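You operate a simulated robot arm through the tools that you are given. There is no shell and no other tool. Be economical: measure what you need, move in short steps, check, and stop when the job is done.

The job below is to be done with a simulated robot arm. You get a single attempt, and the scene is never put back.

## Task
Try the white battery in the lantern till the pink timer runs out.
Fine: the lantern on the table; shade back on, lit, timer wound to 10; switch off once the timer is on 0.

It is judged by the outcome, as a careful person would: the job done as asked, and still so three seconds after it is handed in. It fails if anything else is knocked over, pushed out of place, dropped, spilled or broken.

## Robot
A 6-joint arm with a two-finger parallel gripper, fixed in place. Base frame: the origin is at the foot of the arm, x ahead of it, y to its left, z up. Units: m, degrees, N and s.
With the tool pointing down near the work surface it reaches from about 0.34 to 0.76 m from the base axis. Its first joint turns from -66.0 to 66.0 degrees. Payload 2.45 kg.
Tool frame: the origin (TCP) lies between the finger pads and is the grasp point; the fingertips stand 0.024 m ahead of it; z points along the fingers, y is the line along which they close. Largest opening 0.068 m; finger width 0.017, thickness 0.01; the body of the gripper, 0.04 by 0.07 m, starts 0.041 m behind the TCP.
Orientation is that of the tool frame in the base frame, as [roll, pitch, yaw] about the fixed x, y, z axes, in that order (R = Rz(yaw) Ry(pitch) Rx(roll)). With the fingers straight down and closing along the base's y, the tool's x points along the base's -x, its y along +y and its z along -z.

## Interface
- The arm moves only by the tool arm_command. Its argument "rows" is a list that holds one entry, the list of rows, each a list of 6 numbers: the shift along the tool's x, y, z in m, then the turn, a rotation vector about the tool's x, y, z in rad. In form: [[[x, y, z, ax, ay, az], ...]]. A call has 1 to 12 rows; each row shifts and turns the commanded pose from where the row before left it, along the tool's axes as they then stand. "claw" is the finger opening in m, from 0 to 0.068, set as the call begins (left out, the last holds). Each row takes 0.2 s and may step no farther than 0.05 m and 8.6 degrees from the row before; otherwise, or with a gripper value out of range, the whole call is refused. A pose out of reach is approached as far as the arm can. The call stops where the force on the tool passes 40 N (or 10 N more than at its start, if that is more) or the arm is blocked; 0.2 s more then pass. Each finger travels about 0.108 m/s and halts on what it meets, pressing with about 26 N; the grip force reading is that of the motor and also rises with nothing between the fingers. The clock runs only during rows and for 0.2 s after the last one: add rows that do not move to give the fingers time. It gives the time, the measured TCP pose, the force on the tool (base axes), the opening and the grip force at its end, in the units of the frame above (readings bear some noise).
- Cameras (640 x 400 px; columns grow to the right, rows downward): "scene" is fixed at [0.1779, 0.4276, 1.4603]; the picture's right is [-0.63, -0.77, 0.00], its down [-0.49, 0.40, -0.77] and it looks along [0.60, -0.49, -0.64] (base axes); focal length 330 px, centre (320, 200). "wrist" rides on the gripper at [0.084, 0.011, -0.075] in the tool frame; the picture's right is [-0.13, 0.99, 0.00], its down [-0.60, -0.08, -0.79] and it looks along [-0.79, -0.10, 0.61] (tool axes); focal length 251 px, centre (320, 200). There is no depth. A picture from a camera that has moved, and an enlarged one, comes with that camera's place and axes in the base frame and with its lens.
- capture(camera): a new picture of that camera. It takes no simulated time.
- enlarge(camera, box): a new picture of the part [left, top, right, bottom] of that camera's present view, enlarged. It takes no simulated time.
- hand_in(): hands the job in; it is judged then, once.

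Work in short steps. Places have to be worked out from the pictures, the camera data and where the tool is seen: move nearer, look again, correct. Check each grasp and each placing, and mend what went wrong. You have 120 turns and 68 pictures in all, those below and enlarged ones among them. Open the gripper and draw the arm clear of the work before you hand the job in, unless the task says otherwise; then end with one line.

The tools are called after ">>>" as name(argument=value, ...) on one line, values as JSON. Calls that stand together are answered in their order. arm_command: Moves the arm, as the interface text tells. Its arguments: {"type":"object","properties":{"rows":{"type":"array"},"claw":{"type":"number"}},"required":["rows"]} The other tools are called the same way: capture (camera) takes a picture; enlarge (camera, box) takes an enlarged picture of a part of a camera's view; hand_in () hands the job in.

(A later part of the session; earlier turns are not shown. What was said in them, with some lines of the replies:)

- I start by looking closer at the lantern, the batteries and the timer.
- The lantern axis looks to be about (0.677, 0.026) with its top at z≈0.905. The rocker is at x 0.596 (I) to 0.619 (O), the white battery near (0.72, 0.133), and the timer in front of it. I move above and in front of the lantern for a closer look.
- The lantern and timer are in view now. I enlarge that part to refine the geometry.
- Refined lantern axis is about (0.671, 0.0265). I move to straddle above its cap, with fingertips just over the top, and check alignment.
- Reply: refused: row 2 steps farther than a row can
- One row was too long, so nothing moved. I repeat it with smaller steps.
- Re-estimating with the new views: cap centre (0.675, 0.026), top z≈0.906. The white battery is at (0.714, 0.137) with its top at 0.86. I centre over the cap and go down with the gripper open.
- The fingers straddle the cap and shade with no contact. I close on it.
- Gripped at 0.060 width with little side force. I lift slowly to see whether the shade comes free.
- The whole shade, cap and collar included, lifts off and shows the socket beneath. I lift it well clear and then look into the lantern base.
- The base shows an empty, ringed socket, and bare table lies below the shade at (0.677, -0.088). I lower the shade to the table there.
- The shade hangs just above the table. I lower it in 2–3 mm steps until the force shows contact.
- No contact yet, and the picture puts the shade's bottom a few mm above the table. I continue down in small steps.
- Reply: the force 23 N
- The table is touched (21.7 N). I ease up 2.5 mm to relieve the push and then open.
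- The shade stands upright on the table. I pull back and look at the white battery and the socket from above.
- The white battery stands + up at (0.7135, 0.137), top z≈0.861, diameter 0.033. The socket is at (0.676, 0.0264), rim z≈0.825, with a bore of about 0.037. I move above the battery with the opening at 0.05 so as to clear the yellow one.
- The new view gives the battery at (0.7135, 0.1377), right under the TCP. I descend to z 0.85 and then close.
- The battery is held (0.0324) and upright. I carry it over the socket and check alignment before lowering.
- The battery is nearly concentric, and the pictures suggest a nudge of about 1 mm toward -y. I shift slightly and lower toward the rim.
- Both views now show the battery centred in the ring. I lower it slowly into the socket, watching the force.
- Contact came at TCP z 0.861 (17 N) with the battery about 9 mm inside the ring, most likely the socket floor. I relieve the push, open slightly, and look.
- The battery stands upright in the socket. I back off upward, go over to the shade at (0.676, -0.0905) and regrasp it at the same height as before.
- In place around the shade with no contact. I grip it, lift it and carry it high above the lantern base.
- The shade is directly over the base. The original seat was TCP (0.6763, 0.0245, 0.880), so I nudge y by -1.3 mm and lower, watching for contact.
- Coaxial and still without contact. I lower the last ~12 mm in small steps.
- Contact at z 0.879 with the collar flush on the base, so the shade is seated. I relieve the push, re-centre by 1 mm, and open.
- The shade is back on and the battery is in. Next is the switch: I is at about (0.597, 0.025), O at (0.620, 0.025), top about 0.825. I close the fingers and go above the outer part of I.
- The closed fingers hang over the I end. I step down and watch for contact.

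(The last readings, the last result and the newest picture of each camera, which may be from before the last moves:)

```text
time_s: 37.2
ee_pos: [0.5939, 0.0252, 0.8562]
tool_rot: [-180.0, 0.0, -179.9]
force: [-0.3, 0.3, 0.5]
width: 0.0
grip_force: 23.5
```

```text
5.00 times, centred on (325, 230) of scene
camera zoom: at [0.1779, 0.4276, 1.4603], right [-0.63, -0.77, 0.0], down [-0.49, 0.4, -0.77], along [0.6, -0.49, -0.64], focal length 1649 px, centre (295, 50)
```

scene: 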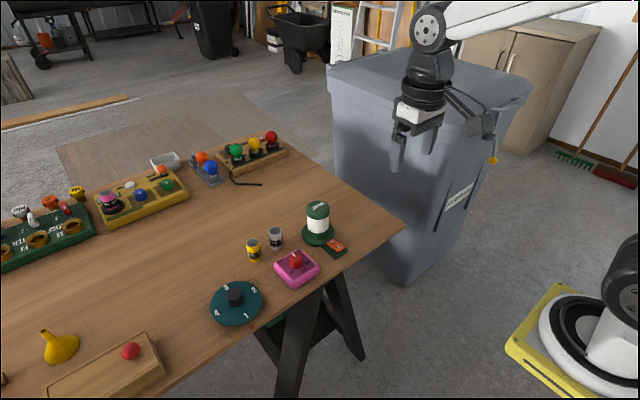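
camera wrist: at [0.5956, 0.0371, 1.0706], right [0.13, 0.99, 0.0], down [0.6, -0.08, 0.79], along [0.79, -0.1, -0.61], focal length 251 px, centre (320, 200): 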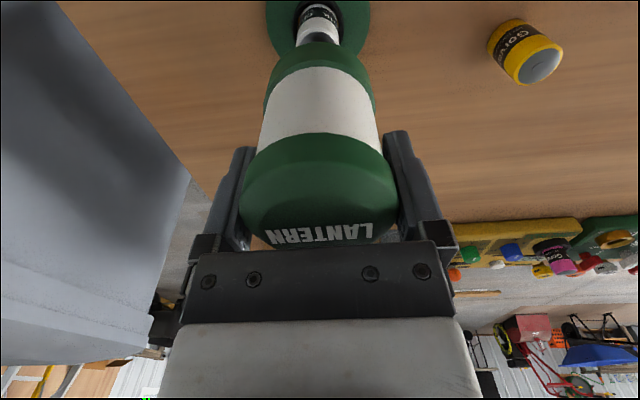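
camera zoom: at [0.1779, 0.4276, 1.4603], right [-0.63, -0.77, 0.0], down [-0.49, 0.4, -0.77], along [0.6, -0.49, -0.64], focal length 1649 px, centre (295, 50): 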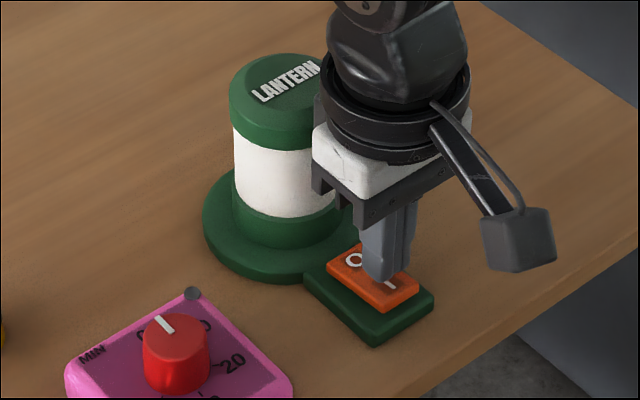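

Not touching yet. I continue in 2 mm steps.

>>> arm_command(rows=[[[0, 0, 0.002, 0, 0, 0], [0, 0, 0.002, 0, 0, 0], [0, 0, 0.002, 0, 0, 0], [0, 0, 0.002, 0, 0, 0]]])

>>> enlarge(camera="scene", box=[280, 190, 370, 270])

```text
time_s: 38.2
ee_pos: [0.5943, 0.0238, 0.8479]
tool_rot: [179.9, 0.0, 180.0]
force: [-0.8, -1.2, 0.8]
width: 0.0
grip_force: 23.8
```

```text
5.00 times, centred on (325, 230) of scene
camera zoom: at [0.1779, 0.4276, 1.4603], right [-0.63, -0.77, 0.0], down [-0.49, 0.4, -0.77], along [0.6, -0.49, -0.64], focal length 1649 px, centre (295, 50)
```

zoom: 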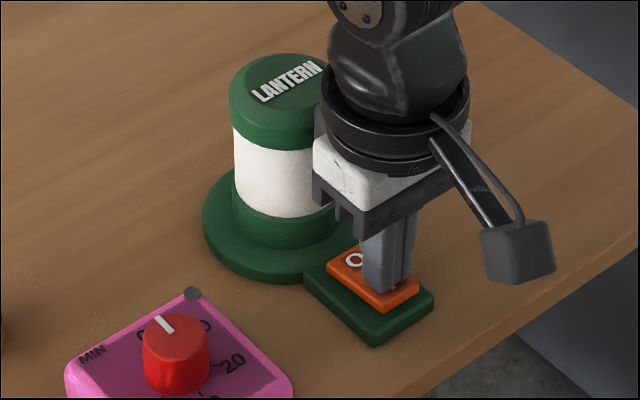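

>>> arm_command(rows=[[[0, 0, 0.0015, 0, 0, 0], [0, 0, 0.0015, 0, 0, 0], [0, 0, 0.0015, 0, 0, 0]]])

```text
time_s: 39.0
ee_pos: [0.5946, 0.0237, 0.8458]
tool_rot: [-179.9, 0.0, -179.9]
force: [-15.1, -0.5, 32.3]
width: 0.0
grip_force: 24.1
```

It pressed with about 32 N. I raise the fingers and look whether the lantern is lit.

>>> arm_command(rows=[[[0, 0, -0.01, 0, 0, 0], [0.005, 0, -0.02, 0, 0, 0], [0, 0, -0.04, 0, 0, 0], [0, 0, 0, 0, 0, 0]]])

>>> enlarge(camera="scene", box=[250, 190, 370, 290])

```text
time_s: 40.0
ee_pos: [0.5874, 0.025, 0.9152]
tool_rot: [-180.0, 0.1, 180.0]
force: [0.2, -0.5, -0.7]
width: 0.0002
grip_force: 23.5
```

```text
4.00 times, centred on (310, 240) of scene
camera zoom: at [0.1779, 0.4276, 1.4603], right [-0.63, -0.77, 0.0], down [-0.49, 0.4, -0.77], along [0.6, -0.49, -0.64], focal length 1319 px, centre (360, 40)
```

zoom: 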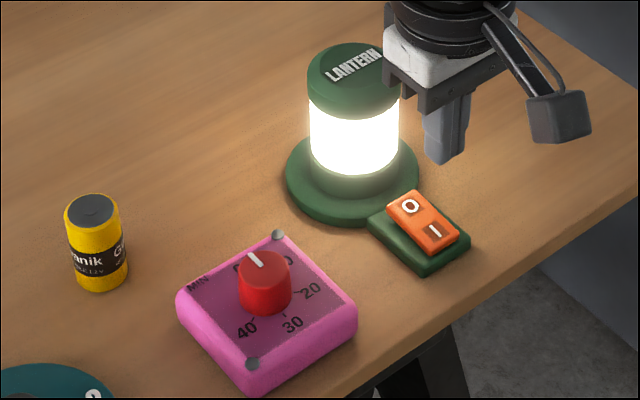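

Lit. Now the timer: I rise and view its knob from the wrist camera to triangulate it.

>>> arm_command(rows=[[[0, 0.025, -0.035, 0, 0, 0], [0, 0.035, -0.02, 0, 0, 0], [0, 0.035, 0, 0, 0, 0], [0, 0, 0, 0, 0, 0]]], claw=0.068)

>>> enlarge(camera="wrist", box=[240, 0, 400, 140])

>>> enlarge(camera="scene", box=[265, 235, 345, 295])

```text
time_s: 41.0
ee_pos: [0.5888, 0.1194, 0.9687]
tool_rot: [-180.0, 0.0, 180.0]
force: [-0.1, -0.4, -0.1]
width: 0.0681
grip_force: 0.1
```

```text
2.86 times, centred on (320, 70) of wrist
camera zoom: at [0.5067, 0.1301, 1.0454], right [0.13, 0.99, 0.0], down [0.6, -0.08, 0.79], along [0.79, -0.1, -0.61], focal length 718 px, centre (320, 571)
```

zoom: 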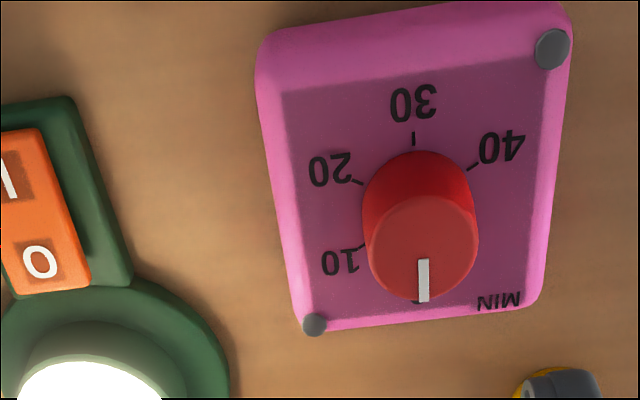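

```text
6.67 times, centred on (305, 265) of scene
camera zoom: at [0.1779, 0.4276, 1.4603], right [-0.63, -0.77, 0.0], down [-0.49, 0.4, -0.77], along [0.6, -0.49, -0.64], focal length 2199 px, centre (420, -233)
```

zoom: 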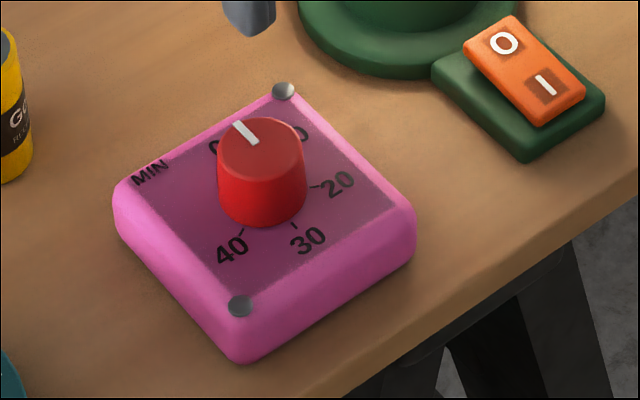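

The knob axis triangulates to (0.612, 0.145), top z≈0.859, box top ≈0.834, diameter 0.03. The ticks are 60° per 10, and 10 lies clockwise from 0 seen from above. I move above it with a 0.05 opening.

>>> arm_command(rows=[[[-0.0116, 0.0129, 0.025, 0, 0, 0], [-0.0116, 0.0129, 0.025, 0, 0, 0], [0, 0, 0.018, 0, 0, 0], [0, 0, 0, 0, 0, 0]]], claw=0.05)

>>> enlarge(camera="wrist", box=[220, 0, 420, 180])

>>> enlarge(camera="scene", box=[255, 215, 345, 290])

```text
time_s: 42.0
ee_pos: [0.6112, 0.1442, 0.9007]
tool_rot: [-179.9, 0.1, -180.0]
force: [-0.8, -0.6, 0.3]
width: 0.0501
grip_force: 0.0
```

```text
2.22 times, centred on (320, 90) of wrist
camera zoom: at [0.5296, 0.156, 0.9769], right [0.13, 0.99, 0.0], down [0.6, -0.08, 0.79], along [0.79, -0.1, -0.61], focal length 559 px, centre (320, 444)
```

zoom: 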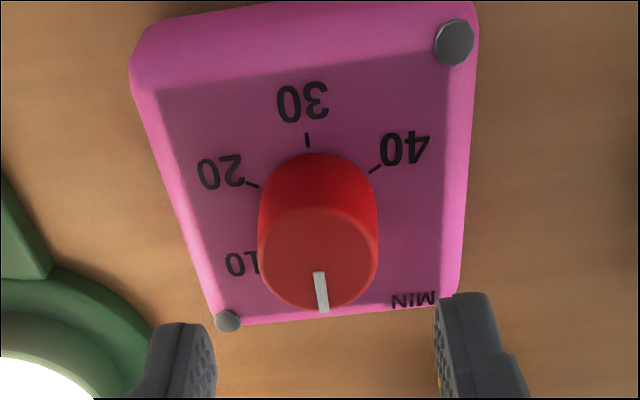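

```text
5.33 times, centred on (300, 252) of scene
camera zoom: at [0.1779, 0.4276, 1.4603], right [-0.63, -0.77, 0.0], down [-0.49, 0.4, -0.77], along [0.6, -0.49, -0.64], focal length 1759 px, centre (427, -80)
```

zoom: 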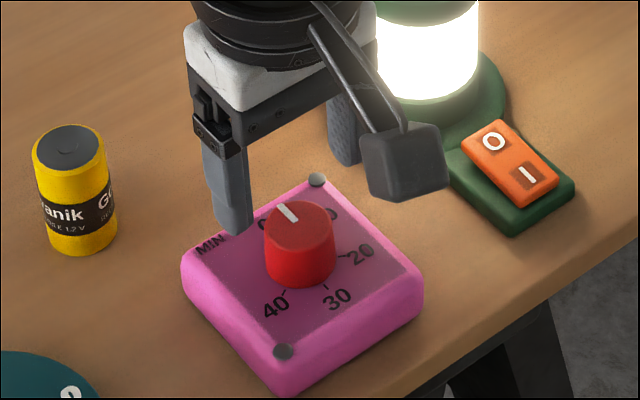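

The knob centre re-estimates at (0.611, 0.1455), right below. I descend around it and grip.

>>> arm_command(rows=[[[0, 0.001, 0.02, 0, 0, 0], [0, 0, 0.012, 0, 0, 0], [0, 0, 0.006, 0, 0, 0], [0, 0, 0, 0, 0, 0]]])

>>> arm_command(rows=[[[0, 0, 0, 0, 0, 0], [0, 0, 0, 0, 0, 0]]], claw=0.02)

>>> enlarge(camera="scene", box=[255, 215, 345, 290])

```text
time_s: 43.0
ee_pos: [0.6109, 0.1465, 0.8645]
tool_rot: [-180.0, 0.0, -179.9]
force: [-0.5, -0.6, 0.4]
width: 0.0502
grip_force: 0.1
```

```text
time_s: 43.6
ee_pos: [0.6119, 0.1453, 0.8626]
tool_rot: [-179.9, 0.0, -180.0]
force: [1.1, -10.4, 1.2]
width: 0.0308
grip_force: 44.3
```

```text
5.33 times, centred on (300, 252) of scene
camera zoom: at [0.1779, 0.4273, 1.4604], right [-0.63, -0.77, 0.0], down [-0.49, 0.4, -0.77], along [0.6, -0.49, -0.64], focal length 1759 px, centre (427, -80)
```

zoom: 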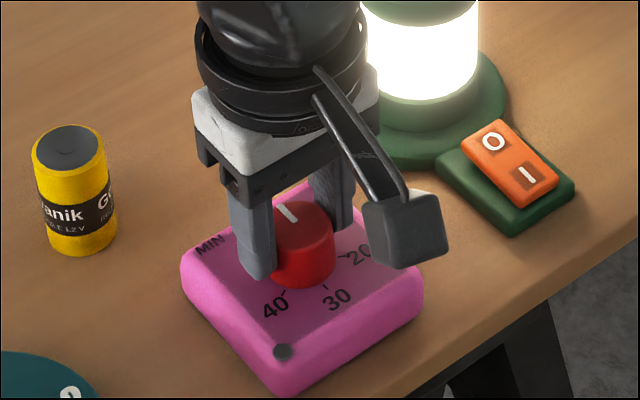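

The grip holds at 0.031 but with -10 N sideways, so I am about 1 mm too far toward +y. I shift by -1 mm to relax.

>>> arm_command(rows=[[[0, -0.0008, 0, 0, 0, 0], [0, 0, 0, 0, 0, 0]]])

```text
time_s: 44.2
ee_pos: [0.6107, 0.1438, 0.8649]
tool_rot: [179.9, -0.1, -179.9]
force: [-4.9, -11.7, 5.1]
width: 0.0307
grip_force: 44.3
```

The side force did not change much. I look from the wrist to see what the fingers touch.

>>> enlarge(camera="wrist", box=[220, 30, 420, 230])

```text
2.00 times, centred on (320, 130) of wrist
camera zoom: at [0.5296, 0.1557, 0.9401], right [0.13, 0.99, 0.0], down [0.6, -0.08, 0.79], along [0.79, -0.1, -0.61], focal length 503 px, centre (320, 340)
```

zoom: 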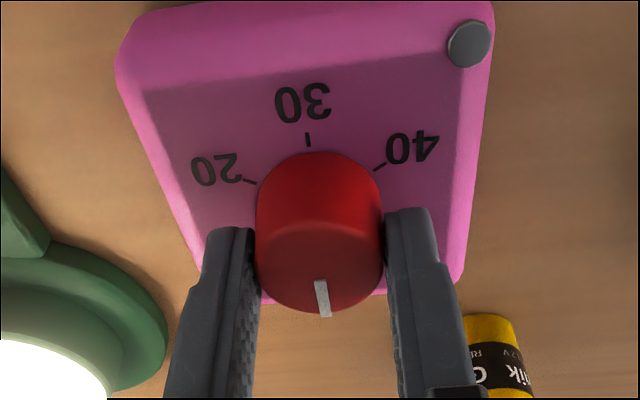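

The left (-y) finger presses while the right seems barely touching. I shift another 1.2 mm toward -y.

>>> arm_command(rows=[[[0, -0.0012, 0, 0, 0, 0], [0, 0, 0, 0, 0, 0], [0, 0, 0, 0, 0, 0]]])

```text
time_s: 45.0
ee_pos: [0.612, 0.1453, 0.8642]
tool_rot: [180.0, 0.0, -180.0]
force: [-4.4, -0.5, 6.8]
width: 0.0308
grip_force: 43.4
```

Side force is now balanced. I start winding clockwise, the first 30° as a check.

>>> arm_command(rows=[[[0, 0, 0, 0, 0, 0.1309], [0, 0, 0, 0, 0, 0.1309], [0, 0, 0, 0, 0, 0.1309], [0, 0, 0, 0, 0, 0.1309]]])

>>> enlarge(camera="scene", box=[255, 215, 345, 290])

```text
time_s: 46.0
ee_pos: [0.6117, 0.1437, 0.8639]
tool_rot: [-180.0, 0.0, 149.9]
force: [-12.4, -6.2, 15.9]
width: 0.0309
grip_force: 44.5
```

```text
5.33 times, centred on (300, 252) of scene
camera zoom: at [0.1773, 0.4273, 1.4605], right [-0.63, -0.77, 0.0], down [-0.49, 0.4, -0.77], along [0.6, -0.49, -0.64], focal length 1759 px, centre (427, -80)
```

zoom: 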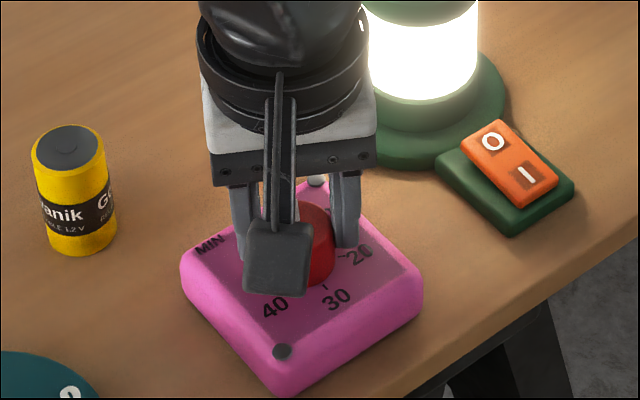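

Yaw turned 30° and the box stayed put. I check from the wrist that the pointer turned with the fingers.

>>> enlarge(camera="wrist", box=[220, 30, 420, 230])

```text
2.00 times, centred on (320, 130) of wrist
camera zoom: at [0.5462, 0.1956, 0.94], right [0.61, 0.79, 0.0], down [0.48, -0.37, 0.79], along [0.63, -0.48, -0.61], focal length 503 px, centre (320, 340)
```

zoom: 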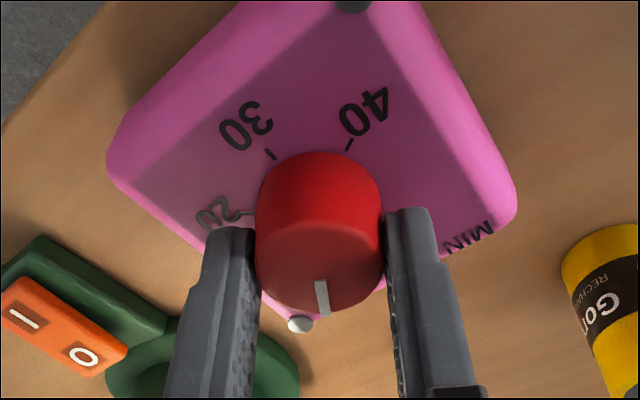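

The knob follows without slip. I turn the remaining 30°.

>>> arm_command(rows=[[[0, 0, -0.0004, 0, 0, 0.1309], [0, 0, 0, 0, 0, 0.1309], [0, 0, 0, 0, 0, 0.1309], [0, 0, 0, 0, 0, 0.1309], [0, 0, 0, 0, 0, 0]]])

>>> enlarge(camera="wrist", box=[220, 30, 420, 230])

```text
time_s: 47.2
ee_pos: [0.6115, 0.1447, 0.8649]
tool_rot: [-179.9, 0.1, 119.8]
force: [-13.8, -16.3, 17.6]
width: 0.031
grip_force: 44.2
```

```text
2.00 times, centred on (320, 130) of wrist
camera zoom: at [0.5807, 0.2217, 0.9399], right [0.92, 0.38, 0.0], down [0.23, -0.56, 0.79], along [0.3, -0.73, -0.61], focal length 503 px, centre (320, 340)
```

zoom: 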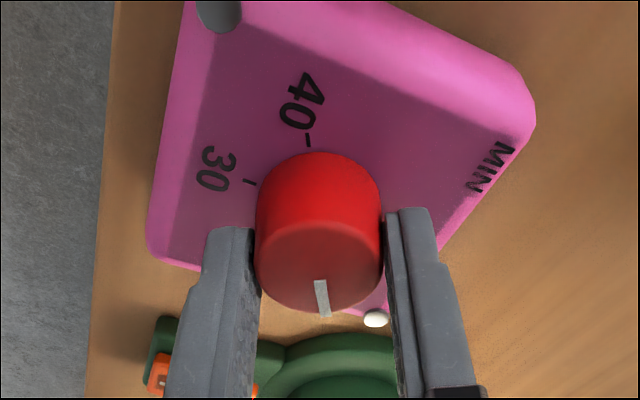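

Wound 60° with the pointer at 10. I release, rise clear, and then check the timer reading.

>>> arm_command(rows=[[[0, 0, 0, 0, 0, 0], [0, 0, -0.02, 0, 0, 0], [0, 0, -0.04, 0, 0, 0], [0, 0, -0.04, 0, 0, 0]]], claw=0.055)

>>> enlarge(camera="scene", box=[255, 215, 345, 290])

```text
time_s: 48.2
ee_pos: [0.6102, 0.1448, 0.9639]
tool_rot: [-180.0, 0.0, 120.0]
force: [0.9, 0.4, 1.0]
width: 0.0549
grip_force: 0.1
```

```text
5.33 times, centred on (300, 252) of scene
camera zoom: at [0.1779, 0.4276, 1.4603], right [-0.63, -0.77, 0.0], down [-0.49, 0.4, -0.77], along [0.6, -0.49, -0.64], focal length 1759 px, centre (427, -80)
```

zoom: 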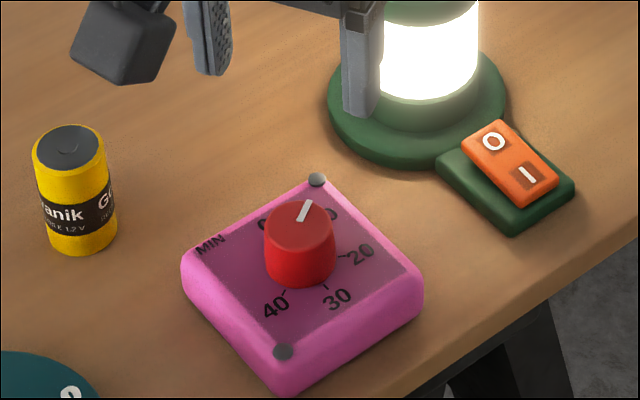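

The timer reads about 10, is free, and the lantern is lit. I turn the wrist back to its normal yaw and close the fingers.

>>> arm_command(rows=[[[0, 0, 0, 0, 0, -0.1309], [0, 0, 0, 0, 0, -0.1309], [0, 0, 0, 0, 0, -0.1309], [0, 0, 0, 0, 0, -0.1309], [0, 0, 0, 0, 0, -0.1309], [0, 0, 0, 0, 0, -0.1309], [0, 0, 0, 0, 0, -0.1309], [0, 0, 0, 0, 0, -0.1309], [0, 0, 0, 0, 0, 0]]], claw=0.0)

>>> enlarge(camera="scene", box=[255, 215, 345, 290])

```text
time_s: 50.2
ee_pos: [0.6109, 0.144, 0.9636]
tool_rot: [-180.0, 0.0, -179.8]
force: [0.9, 0.7, 0.0]
width: 0.0001
grip_force: 23.7
```

```text
5.33 times, centred on (300, 252) of scene
camera zoom: at [0.1779, 0.4276, 1.4603], right [-0.63, -0.77, 0.0], down [-0.49, 0.4, -0.77], along [0.6, -0.49, -0.64], focal length 1759 px, centre (427, -80)
```

zoom: 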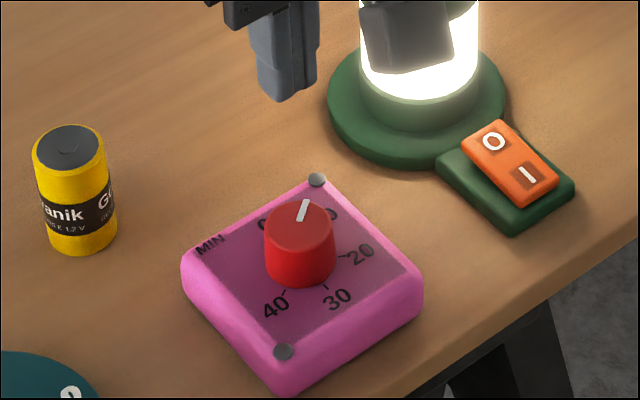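

The pointer is counting down, at a rate of roughly 15 s in all. I move over the O end (x 0.617, y 0.025) and hover.

>>> arm_command(rows=[[[-0.0015, -0.04, 0, 0, 0, 0], [-0.0015, -0.04, 0, 0, 0, 0], [-0.0015, -0.0385, 0, 0, 0, 0], [-0.0015, 0, 0.035, 0, 0, 0], [0, 0, 0.035, 0, 0, 0], [0, 0, 0.02, 0, 0, 0], [0, 0, 0, 0, 0, 0]]])

>>> enlarge(camera="scene", box=[255, 205, 355, 290])

```text
time_s: 51.8
ee_pos: [0.6169, 0.0256, 0.8738]
tool_rot: [180.0, 0.0, -179.9]
force: [0.5, -0.3, -0.5]
width: 0.0002
grip_force: 23.5
```

```text
4.71 times, centred on (305, 248) of scene
camera zoom: at [0.1779, 0.4276, 1.4603], right [-0.63, -0.77, 0.0], down [-0.49, 0.4, -0.77], along [0.6, -0.49, -0.64], focal length 1552 px, centre (391, -24)
```

zoom: 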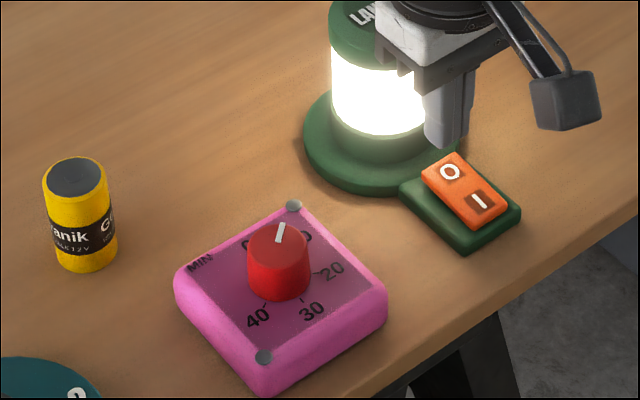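

The finger hovers over the raised O end. The pointer runs at about 2.7°/s, so it should reach 0 near t≈69 s. I wait.

>>> arm_command(rows=[[[0, 0, 0, 0, 0, 0], [0, 0, 0, 0, 0, 0], [0, 0, 0, 0, 0, 0], [0, 0, 0, 0, 0, 0], [0, 0, 0, 0, 0, 0], [0, 0, 0, 0, 0, 0], [0, 0, 0, 0, 0, 0], [0, 0, 0, 0, 0, 0], [0, 0, 0, 0, 0, 0], [0, 0, 0, 0, 0, 0], [0, 0, 0, 0, 0, 0], [0, 0, 0, 0, 0, 0]]])

>>> arm_command(rows=[[[0, 0, 0, 0, 0, 0], [0, 0, 0, 0, 0, 0], [0, 0, 0, 0, 0, 0], [0, 0, 0, 0, 0, 0], [0, 0, 0, 0, 0, 0], [0, 0, 0, 0, 0, 0], [0, 0, 0, 0, 0, 0], [0, 0, 0, 0, 0, 0], [0, 0, 0, 0, 0, 0], [0, 0, 0, 0, 0, 0], [0, 0, 0, 0, 0, 0], [0, 0, 0, 0, 0, 0]]])

>>> arm_command(rows=[[[0, 0, 0, 0, 0, 0], [0, 0, 0, 0, 0, 0], [0, 0, 0, 0, 0, 0], [0, 0, 0, 0, 0, 0], [0, 0, 0, 0, 0, 0], [0, 0, 0, 0, 0, 0], [0, 0, 0, 0, 0, 0], [0, 0, 0, 0, 0, 0], [0, 0, 0, 0, 0, 0], [0, 0, 0, 0, 0, 0], [0, 0, 0, 0, 0, 0], [0, 0, 0, 0, 0, 0]]])

>>> arm_command(rows=[[[0, 0, 0, 0, 0, 0], [0, 0, 0, 0, 0, 0], [0, 0, 0, 0, 0, 0], [0, 0, 0, 0, 0, 0], [0, 0, 0, 0, 0, 0], [0, 0, 0, 0, 0, 0], [0, 0, 0, 0, 0, 0], [0, 0, 0, 0, 0, 0], [0, 0, 0, 0, 0, 0], [0, 0, 0, 0, 0, 0], [0, 0, 0, 0, 0, 0], [0, 0, 0, 0, 0, 0]]])

>>> enlarge(camera="scene", box=[265, 215, 355, 290])

```text
time_s: 54.4
ee_pos: [0.6167, 0.0271, 0.874]
tool_rot: [-179.9, -0.1, -180.0]
force: [-0.3, 0.0, 0.6]
width: 0.0002
grip_force: 23.5
```

```text
time_s: 57.0
ee_pos: [0.6181, 0.0262, 0.8732]
tool_rot: [180.0, -0.1, -180.0]
force: [0.2, 1.2, 0.8]
width: 0.0004
grip_force: 23.7
```

```text
time_s: 59.6
ee_pos: [0.6172, 0.0264, 0.8741]
tool_rot: [179.9, 0.0, -180.0]
force: [0.5, -0.2, 0.1]
width: 0.0
grip_force: 23.5
```

```text
time_s: 62.2
ee_pos: [0.6172, 0.0262, 0.875]
tool_rot: [-179.9, 0.0, -179.9]
force: [0.4, -0.8, -0.7]
width: 0.0
grip_force: 23.4
```

```text
5.33 times, centred on (310, 252) of scene
camera zoom: at [0.1779, 0.4276, 1.4603], right [-0.63, -0.77, 0.0], down [-0.49, 0.4, -0.77], along [0.6, -0.49, -0.64], focal length 1759 px, centre (373, -80)
```

zoom: 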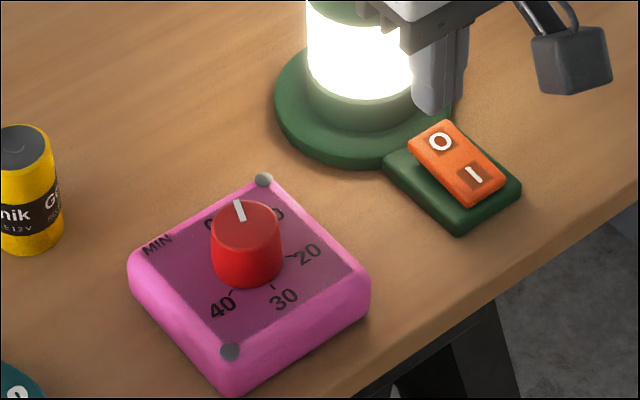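

The pointer is at about 4.5, slower than I guessed, so 0 falls near t≈75 s. I wait about 10 s more.

>>> arm_command(rows=[[[0, 0, 0, 0, 0, 0], [0, 0, 0, 0, 0, 0], [0, 0, 0, 0, 0, 0], [0, 0, 0, 0, 0, 0], [0, 0, 0, 0, 0, 0], [0, 0, 0, 0, 0, 0], [0, 0, 0, 0, 0, 0], [0, 0, 0, 0, 0, 0], [0, 0, 0, 0, 0, 0], [0, 0, 0, 0, 0, 0], [0, 0, 0, 0, 0, 0], [0, 0, 0, 0, 0, 0]]])

>>> arm_command(rows=[[[0, 0, 0, 0, 0, 0], [0, 0, 0, 0, 0, 0], [0, 0, 0, 0, 0, 0], [0, 0, 0, 0, 0, 0], [0, 0, 0, 0, 0, 0], [0, 0, 0, 0, 0, 0], [0, 0, 0, 0, 0, 0], [0, 0, 0, 0, 0, 0], [0, 0, 0, 0, 0, 0], [0, 0, 0, 0, 0, 0], [0, 0, 0, 0, 0, 0], [0, 0, 0, 0, 0, 0]]])

>>> arm_command(rows=[[[0, 0, 0, 0, 0, 0], [0, 0, 0, 0, 0, 0], [0, 0, 0, 0, 0, 0], [0, 0, 0, 0, 0, 0], [0, 0, 0, 0, 0, 0], [0, 0, 0, 0, 0, 0], [0, 0, 0, 0, 0, 0], [0, 0, 0, 0, 0, 0], [0, 0, 0, 0, 0, 0], [0, 0, 0, 0, 0, 0], [0, 0, 0, 0, 0, 0], [0, 0, 0, 0, 0, 0]]])

>>> arm_command(rows=[[[0, 0, 0, 0, 0, 0], [0, 0, 0, 0, 0, 0], [0, 0, 0, 0, 0, 0], [0, 0, 0, 0, 0, 0], [0, 0, 0, 0, 0, 0], [0, 0, 0, 0, 0, 0], [0, 0, 0, 0, 0, 0], [0, 0, 0, 0, 0, 0], [0, 0, 0, 0, 0, 0], [0, 0, 0, 0, 0, 0], [0, 0, 0, 0, 0, 0], [0, 0, 0, 0, 0, 0]]])

>>> enlarge(camera="scene", box=[265, 225, 345, 290])

```text
time_s: 64.8
ee_pos: [0.6176, 0.0256, 0.8726]
tool_rot: [-180.0, 0.0, -180.0]
force: [-0.4, 0.1, 0.5]
width: 0.0002
grip_force: 23.0
```

```text
time_s: 67.4
ee_pos: [0.6179, 0.0253, 0.874]
tool_rot: [-179.9, 0.0, -180.0]
force: [0.4, 0.2, -0.2]
width: 0.0
grip_force: 23.3
```

```text
time_s: 70.0
ee_pos: [0.6171, 0.0259, 0.8736]
tool_rot: [-180.0, 0.0, 180.0]
force: [0.4, -0.3, 0.0]
width: 0.0001
grip_force: 23.5
```

```text
time_s: 72.6
ee_pos: [0.6179, 0.0268, 0.8726]
tool_rot: [180.0, -0.1, -180.0]
force: [-0.2, -0.3, -0.4]
width: 0.0
grip_force: 23.5
```

```text
6.15 times, centred on (305, 258) of scene
camera zoom: at [0.1779, 0.4276, 1.4603], right [-0.63, -0.77, 0.0], down [-0.49, 0.4, -0.77], along [0.6, -0.49, -0.64], focal length 2030 px, centre (412, -154)
```

zoom: 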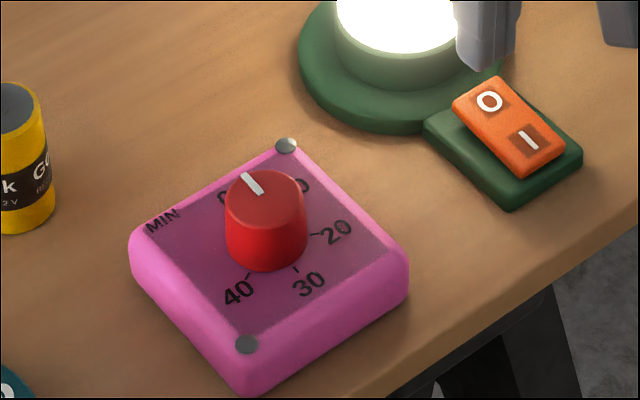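

About 1.5 left (≈4 s). I wait another 5 s and verify.

>>> arm_command(rows=[[[0, 0, 0, 0, 0, 0], [0, 0, 0, 0, 0, 0], [0, 0, 0, 0, 0, 0], [0, 0, 0, 0, 0, 0], [0, 0, 0, 0, 0, 0], [0, 0, 0, 0, 0, 0], [0, 0, 0, 0, 0, 0], [0, 0, 0, 0, 0, 0], [0, 0, 0, 0, 0, 0], [0, 0, 0, 0, 0, 0], [0, 0, 0, 0, 0, 0], [0, 0, 0, 0, 0, 0]]])

>>> arm_command(rows=[[[0, 0, 0, 0, 0, 0], [0, 0, 0, 0, 0, 0], [0, 0, 0, 0, 0, 0], [0, 0, 0, 0, 0, 0], [0, 0, 0, 0, 0, 0], [0, 0, 0, 0, 0, 0], [0, 0, 0, 0, 0, 0], [0, 0, 0, 0, 0, 0], [0, 0, 0, 0, 0, 0], [0, 0, 0, 0, 0, 0], [0, 0, 0, 0, 0, 0]]])

>>> enlarge(camera="scene", box=[265, 225, 345, 290])

```text
time_s: 75.2
ee_pos: [0.6177, 0.0267, 0.8735]
tool_rot: [180.0, 0.0, 180.0]
force: [0.4, -0.5, -0.3]
width: 0.0
grip_force: 23.7
```

```text
time_s: 77.6
ee_pos: [0.618, 0.0264, 0.8733]
tool_rot: [180.0, 0.0, 180.0]
force: [-0.1, -0.5, 0.3]
width: 0.0002
grip_force: 23.2
```

```text
6.15 times, centred on (305, 258) of scene
camera zoom: at [0.1779, 0.4276, 1.4603], right [-0.63, -0.77, 0.0], down [-0.49, 0.4, -0.77], along [0.6, -0.49, -0.64], focal length 2030 px, centre (412, -154)
```

zoom: 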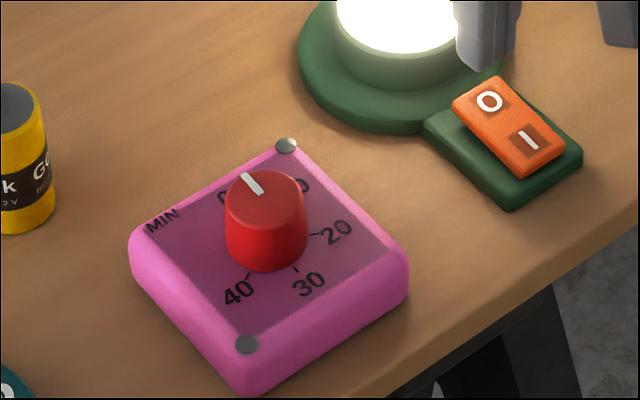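

The pointer has not moved since the last picture and matches its initial 0 position, so the timer is on 0. I press O now.

>>> arm_command(rows=[[[0, 0, 0.01, 0, 0, 0], [0, 0, 0.006, 0, 0, 0], [0, 0, 0.003, 0, 0, 0], [0, 0, 0.003, 0, 0, 0], [0, 0, 0.002, 0, 0, 0], [0, 0, 0.002, 0, 0, 0], [0, 0, 0.0015, 0, 0, 0], [0, 0, 0.0015, 0, 0, 0]]])

>>> enlarge(camera="scene", box=[265, 195, 365, 280])

```text
time_s: 78.2
ee_pos: [0.6225, 0.0265, 0.8649]
tool_rot: [-180.0, 0.6, -179.9]
force: [1.6, 0.8, 3.4]
width: 0.0
grip_force: 23.8
stopped in row 2: the force on the tool passed its limit (the readings are from after the stop); the commanded pose is now the measured one
```

```text
4.71 times, centred on (315, 238) of scene
camera zoom: at [0.1779, 0.4276, 1.4603], right [-0.63, -0.77, 0.0], down [-0.49, 0.4, -0.77], along [0.6, -0.49, -0.64], focal length 1552 px, centre (344, 24)
```

zoom: 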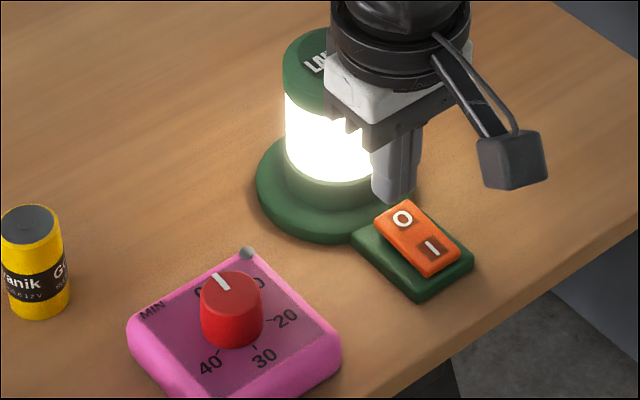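

The force limit tripped early at TCP z 0.865. The gripper body's lower edge (z≈0.906) is level with the cap, so it probably touched the lantern's cap. I raise it and check the lantern.

>>> arm_command(rows=[[[0.002, 0, -0.02, 0, 0, 0], [0.01, 0, -0.035, 0, 0, 0], [0, 0, 0, 0, 0, 0]]])

>>> enlarge(camera="scene", box=[265, 185, 365, 270])

```text
time_s: 79.0
ee_pos: [0.6075, 0.0252, 0.9201]
tool_rot: [-180.0, 0.4, 180.0]
force: [-0.5, -0.4, -0.8]
width: 0.0001
grip_force: 23.9
```

```text
4.71 times, centred on (315, 228) of scene
camera zoom: at [0.1779, 0.4276, 1.4603], right [-0.63, -0.77, 0.0], down [-0.49, 0.4, -0.77], along [0.6, -0.49, -0.64], focal length 1552 px, centre (344, 71)
```

zoom: 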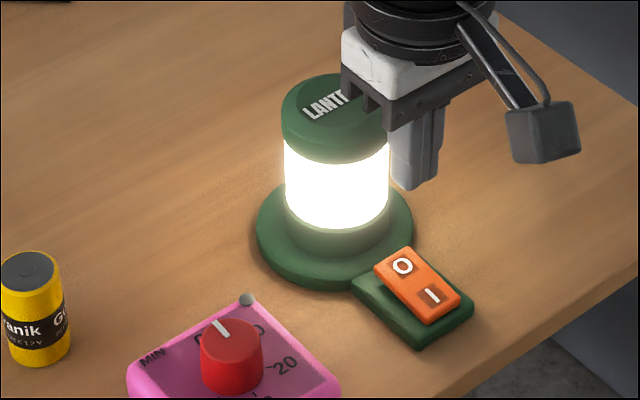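

The lantern is undisturbed. I tilt the tool 24° so the body leans away from the cap while the fingertips point under it toward O.

>>> arm_command(rows=[[[0, 0, 0, 0, -0.14, 0], [0, 0, 0, 0, -0.14, 0], [0, 0, 0, 0, -0.14, 0], [0, 0, 0, 0, 0, 0]]])

>>> enlarge(camera="scene", box=[265, 175, 385, 270])

```text
time_s: 80.0
ee_pos: [0.6082, 0.0271, 0.919]
tool_rot: [180.0, 24.6, -180.0]
force: [-0.2, 0.2, -0.5]
width: 0.0001
grip_force: 23.9
```

```text
4.21 times, centred on (325, 222) of scene
camera zoom: at [0.1779, 0.4276, 1.4603], right [-0.63, -0.77, 0.0], down [-0.49, 0.4, -0.77], along [0.6, -0.49, -0.64], focal length 1389 px, centre (299, 105)
```

zoom: 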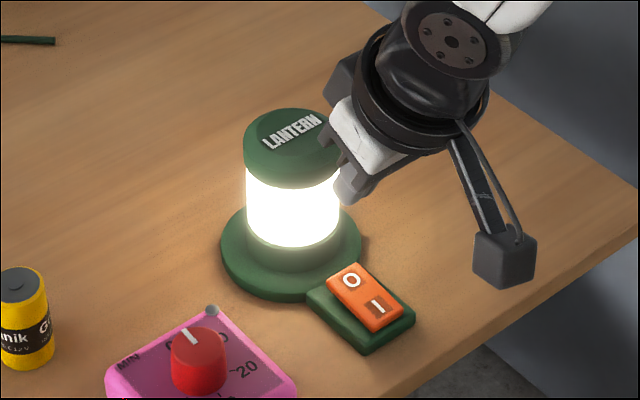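

The tilt is the right way. I move +11 mm in x and lower 50 mm to just above the O end.

>>> arm_command(rows=[[[0.007, -0.001, 0.0155, 0, 0, 0], [0.007, 0, 0.0155, 0, 0, 0], [-0.01, 0, 0.0046, 0, 0, 0], [0.0062, 0, 0.0137, 0, 0, 0], [0, 0, 0, 0, 0, 0]]])

>>> enlarge(camera="scene", box=[275, 185, 375, 270])

```text
time_s: 81.2
ee_pos: [0.6135, 0.0254, 0.8771]
tool_rot: [179.9, 24.3, 180.0]
force: [0.0, 0.4, 0.2]
width: 0.0001
grip_force: 23.3
out of reach, approached as far as the arm can: row 2, 3, 4
```

```text
4.71 times, centred on (325, 228) of scene
camera zoom: at [0.1779, 0.4276, 1.4603], right [-0.63, -0.77, 0.0], down [-0.49, 0.4, -0.77], along [0.6, -0.49, -0.64], focal length 1552 px, centre (296, 71)
```

zoom: 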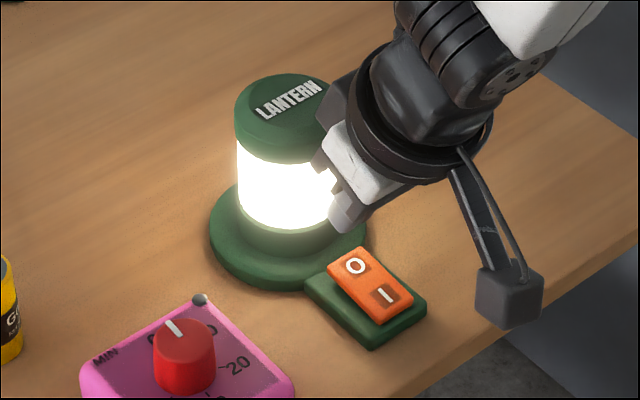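

That tilt is at the arm's limit there, so I change plan. I will open the gripper, yaw it 90°, and press O with the finger on the +x side, so that the body stays well away from the cap. First I rise and untilt.

>>> arm_command(rows=[[[-0.0187, 0, -0.041, 0, 0, 0], [-0.0124, 0, -0.0273, 0, 0, 0], [0, 0, 0, 0, 0.14, 0], [0, 0, 0, 0, 0.14, 0], [0, 0, 0, 0, 0.14, 0], [0.03, 0, 0, 0, 0, 0], [0, 0, 0, 0, 0, 0]]], claw=0.068)

```text
time_s: 82.8
ee_pos: [0.5841, 0.0229, 0.9537]
tool_rot: [179.9, 0.4, -179.9]
force: [0.1, -0.1, -0.1]
width: 0.0683
grip_force: 0.1
```

Upright and clear. I rotate the wrist -90° about the tool axis in place, so the camera swings to the empty -y side.

>>> arm_command(rows=[[[0, 0, 0, 0, -0.007, -0.1428], [0, 0, 0, 0, 0, -0.1428], [0, 0, 0, 0, 0, -0.1428], [0, 0, 0, 0, 0, -0.1428], [0, 0, 0, 0, 0, -0.1428], [0, 0, 0, 0, 0, -0.1428], [0, 0, 0, 0, 0, -0.1428], [0, 0, 0, 0, 0, -0.1428], [0, 0, 0, 0, 0, -0.1428], [0, 0, 0, 0, 0, -0.1428], [0, 0, 0, 0, 0, -0.1428], [0, 0, 0, 0, 0, 0]]])

```text
time_s: 85.4
ee_pos: [0.5843, 0.0239, 0.9523]
tool_rot: [-179.2, 0.0, -89.9]
force: [-0.3, 0.1, 0.0]
width: 0.0681
grip_force: 0.1
```

The yaw is -90° now. The +x finger will land at x≈0.622, on O. I lower to hover just above it and check.

>>> arm_command(rows=[[[-0.0015, 0.0015, 0.03, 0, 0, 0], [0, 0, 0.03, 0, 0, 0], [0, 0, 0.015, 0, 0, 0], [0, 0, 0, 0, 0, 0]]])

>>> enlarge(camera="scene", box=[275, 185, 375, 270])

```text
time_s: 86.4
ee_pos: [0.5826, 0.026, 0.8752]
tool_rot: [-179.2, -0.1, -90.0]
force: [-0.4, 0.7, 0.7]
width: 0.0681
grip_force: 0.1
```

```text
4.71 times, centred on (325, 228) of scene
camera zoom: at [0.1779, 0.4276, 1.4603], right [-0.63, -0.77, 0.0], down [-0.49, 0.4, -0.77], along [0.6, -0.49, -0.64], focal length 1552 px, centre (296, 71)
```

zoom: 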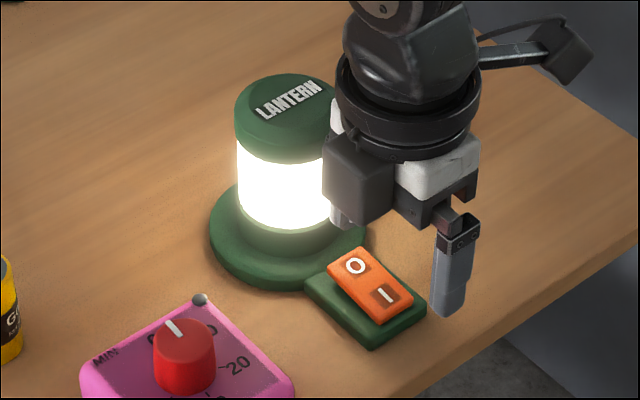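

A dark box on the gripper's other side was what met the cap before, and it now faces +y into free space. The finger is over O, so I press slowly.

>>> arm_command(rows=[[[0, 0, 0.006, 0, 0, 0], [0, 0, 0.004, 0, 0, 0], [0, 0, 0.003, 0, 0, 0], [0, 0, 0.002, 0, 0, 0], [0, 0, 0.002, 0, 0, 0], [0, 0, 0.0015, 0, 0, 0]]])

```text
time_s: 87.8
ee_pos: [0.5845, 0.026, 0.8581]
tool_rot: [-179.2, 0.0, -90.0]
force: [0.9, 0.9, 0.5]
width: 0.0681
grip_force: 0.0
```

>>> arm_command(rows=[[[0, 0, 0.002, 0, 0, 0], [0, 0, 0.002, 0, 0, 0], [0, 0, 0.002, 0, 0, 0], [0, 0, 0.002, 0, 0, 0], [0, 0, 0.002, 0, 0, 0]]])

>>> enlarge(camera="scene", box=[275, 185, 375, 270])

```text
time_s: 89.0
ee_pos: [0.5845, 0.0256, 0.8495]
tool_rot: [-179.3, 0.0, -90.0]
force: [0.3, -0.7, -0.5]
width: 0.0681
grip_force: 0.0
```

```text
4.71 times, centred on (325, 228) of scene
camera zoom: at [0.1779, 0.4276, 1.4603], right [-0.63, -0.77, 0.0], down [-0.49, 0.4, -0.77], along [0.6, -0.49, -0.64], focal length 1552 px, centre (296, 71)
```

zoom: 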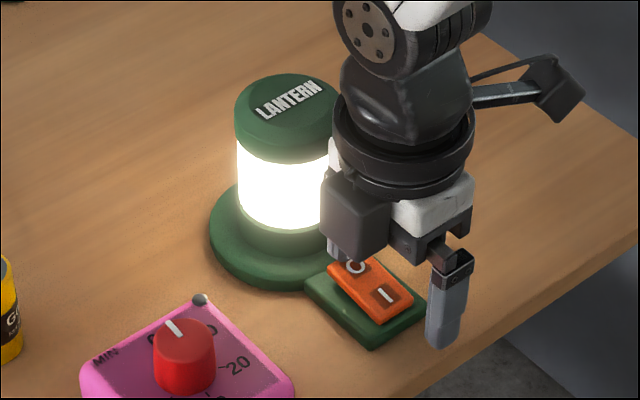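

Still no contact at tip z≈0.8255. I continue in 1.5 mm steps.

>>> arm_command(rows=[[[0, 0, 0.0015, 0, 0, 0], [0, 0, 0.0015, 0, 0, 0], [0, 0, 0.0015, 0, 0, 0]]])

```text
time_s: 89.8
ee_pos: [0.5841, 0.0273, 0.8451]
tool_rot: [-179.3, 0.0, -90.0]
force: [0.3, 0.8, 0.6]
width: 0.068
grip_force: 0.1
```

No force yet, so I check where the fingertip is relative to the rocker.

>>> enlarge(camera="scene", box=[300, 210, 360, 265])

>>> capture(camera="wrist")

```text
7.27 times, centred on (330, 238) of scene
camera zoom: at [0.1779, 0.4276, 1.4603], right [-0.63, -0.77, 0.0], down [-0.49, 0.4, -0.77], along [0.6, -0.49, -0.64], focal length 2399 px, centre (247, -73)
```

zoom: 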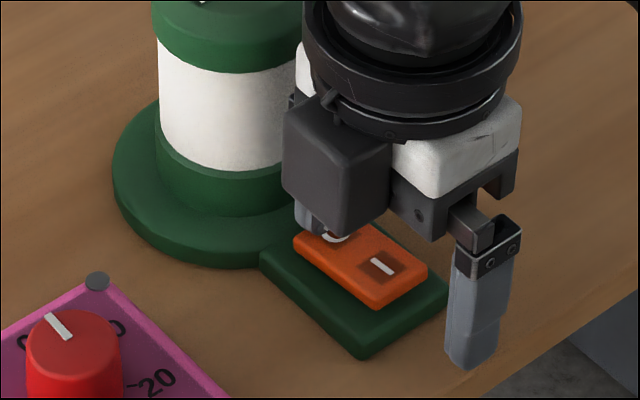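

```text
3 pictures are left
camera wrist: at [0.5736, -0.0578, 0.9203], right [-0.99, 0.13, -0.01], down [0.07, 0.6, 0.79], along [0.11, 0.79, -0.61], focal length 251 px, centre (320, 200)
```

wrist: 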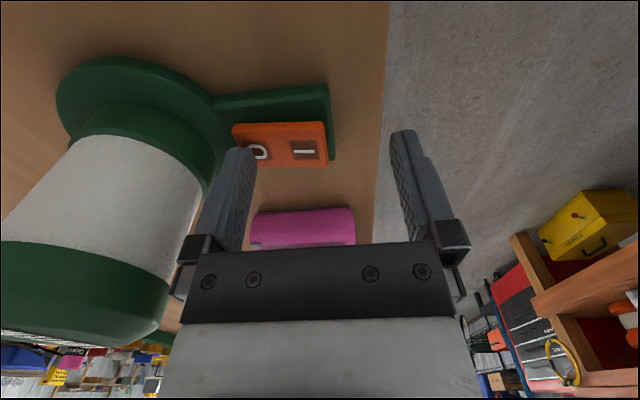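

The lantern has gone out: the light rocker has flipped to O, and the timer is at 0. I retract straight up and away to a clear place.

>>> arm_command(rows=[[[0, 0, -0.02, 0, 0, 0], [0, 0, -0.04, 0, 0, 0], [0, 0, -0.045, 0, 0, 0], [0, 0.03, -0.035, 0, 0, 0], [0, 0.04, -0.02, 0, 0, 0], [0, 0.03, 0, 0, 0, 0], [0, 0, 0, 0, 0, 0]]])

>>> enlarge(camera="scene", box=[210, 180, 370, 300])

```text
time_s: 91.4
ee_pos: [0.4827, 0.0244, 1.0042]
tool_rot: [-179.3, 0.0, -90.0]
force: [1.0, -0.7, -0.5]
width: 0.0678
grip_force: 0.1
```

```text
3.33 times, centred on (290, 240) of scene
camera zoom: at [0.1779, 0.4276, 1.4603], right [-0.63, -0.77, 0.0], down [-0.49, 0.4, -0.77], along [0.6, -0.49, -0.64], focal length 1100 px, centre (420, 67)
```

zoom: 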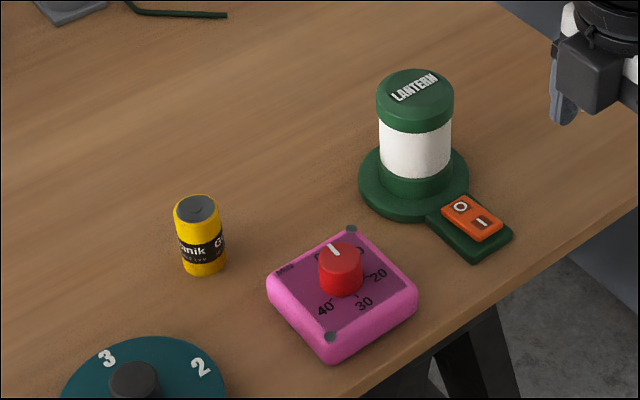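

The lantern is off with its shade on, the timer is at 0, everything else is in place, and the arm is clear with the gripper open. I hand in.

>>> hand_in()

```text
The job is handed in.
```

The white battery lit the lantern with its shade back on, the timer was wound to 10 and ran down to 0, and I then switched the lantern off; my first press at the switch-off bumped the lantern cap without moving it, so the light stayed on about 15 seconds past 0.
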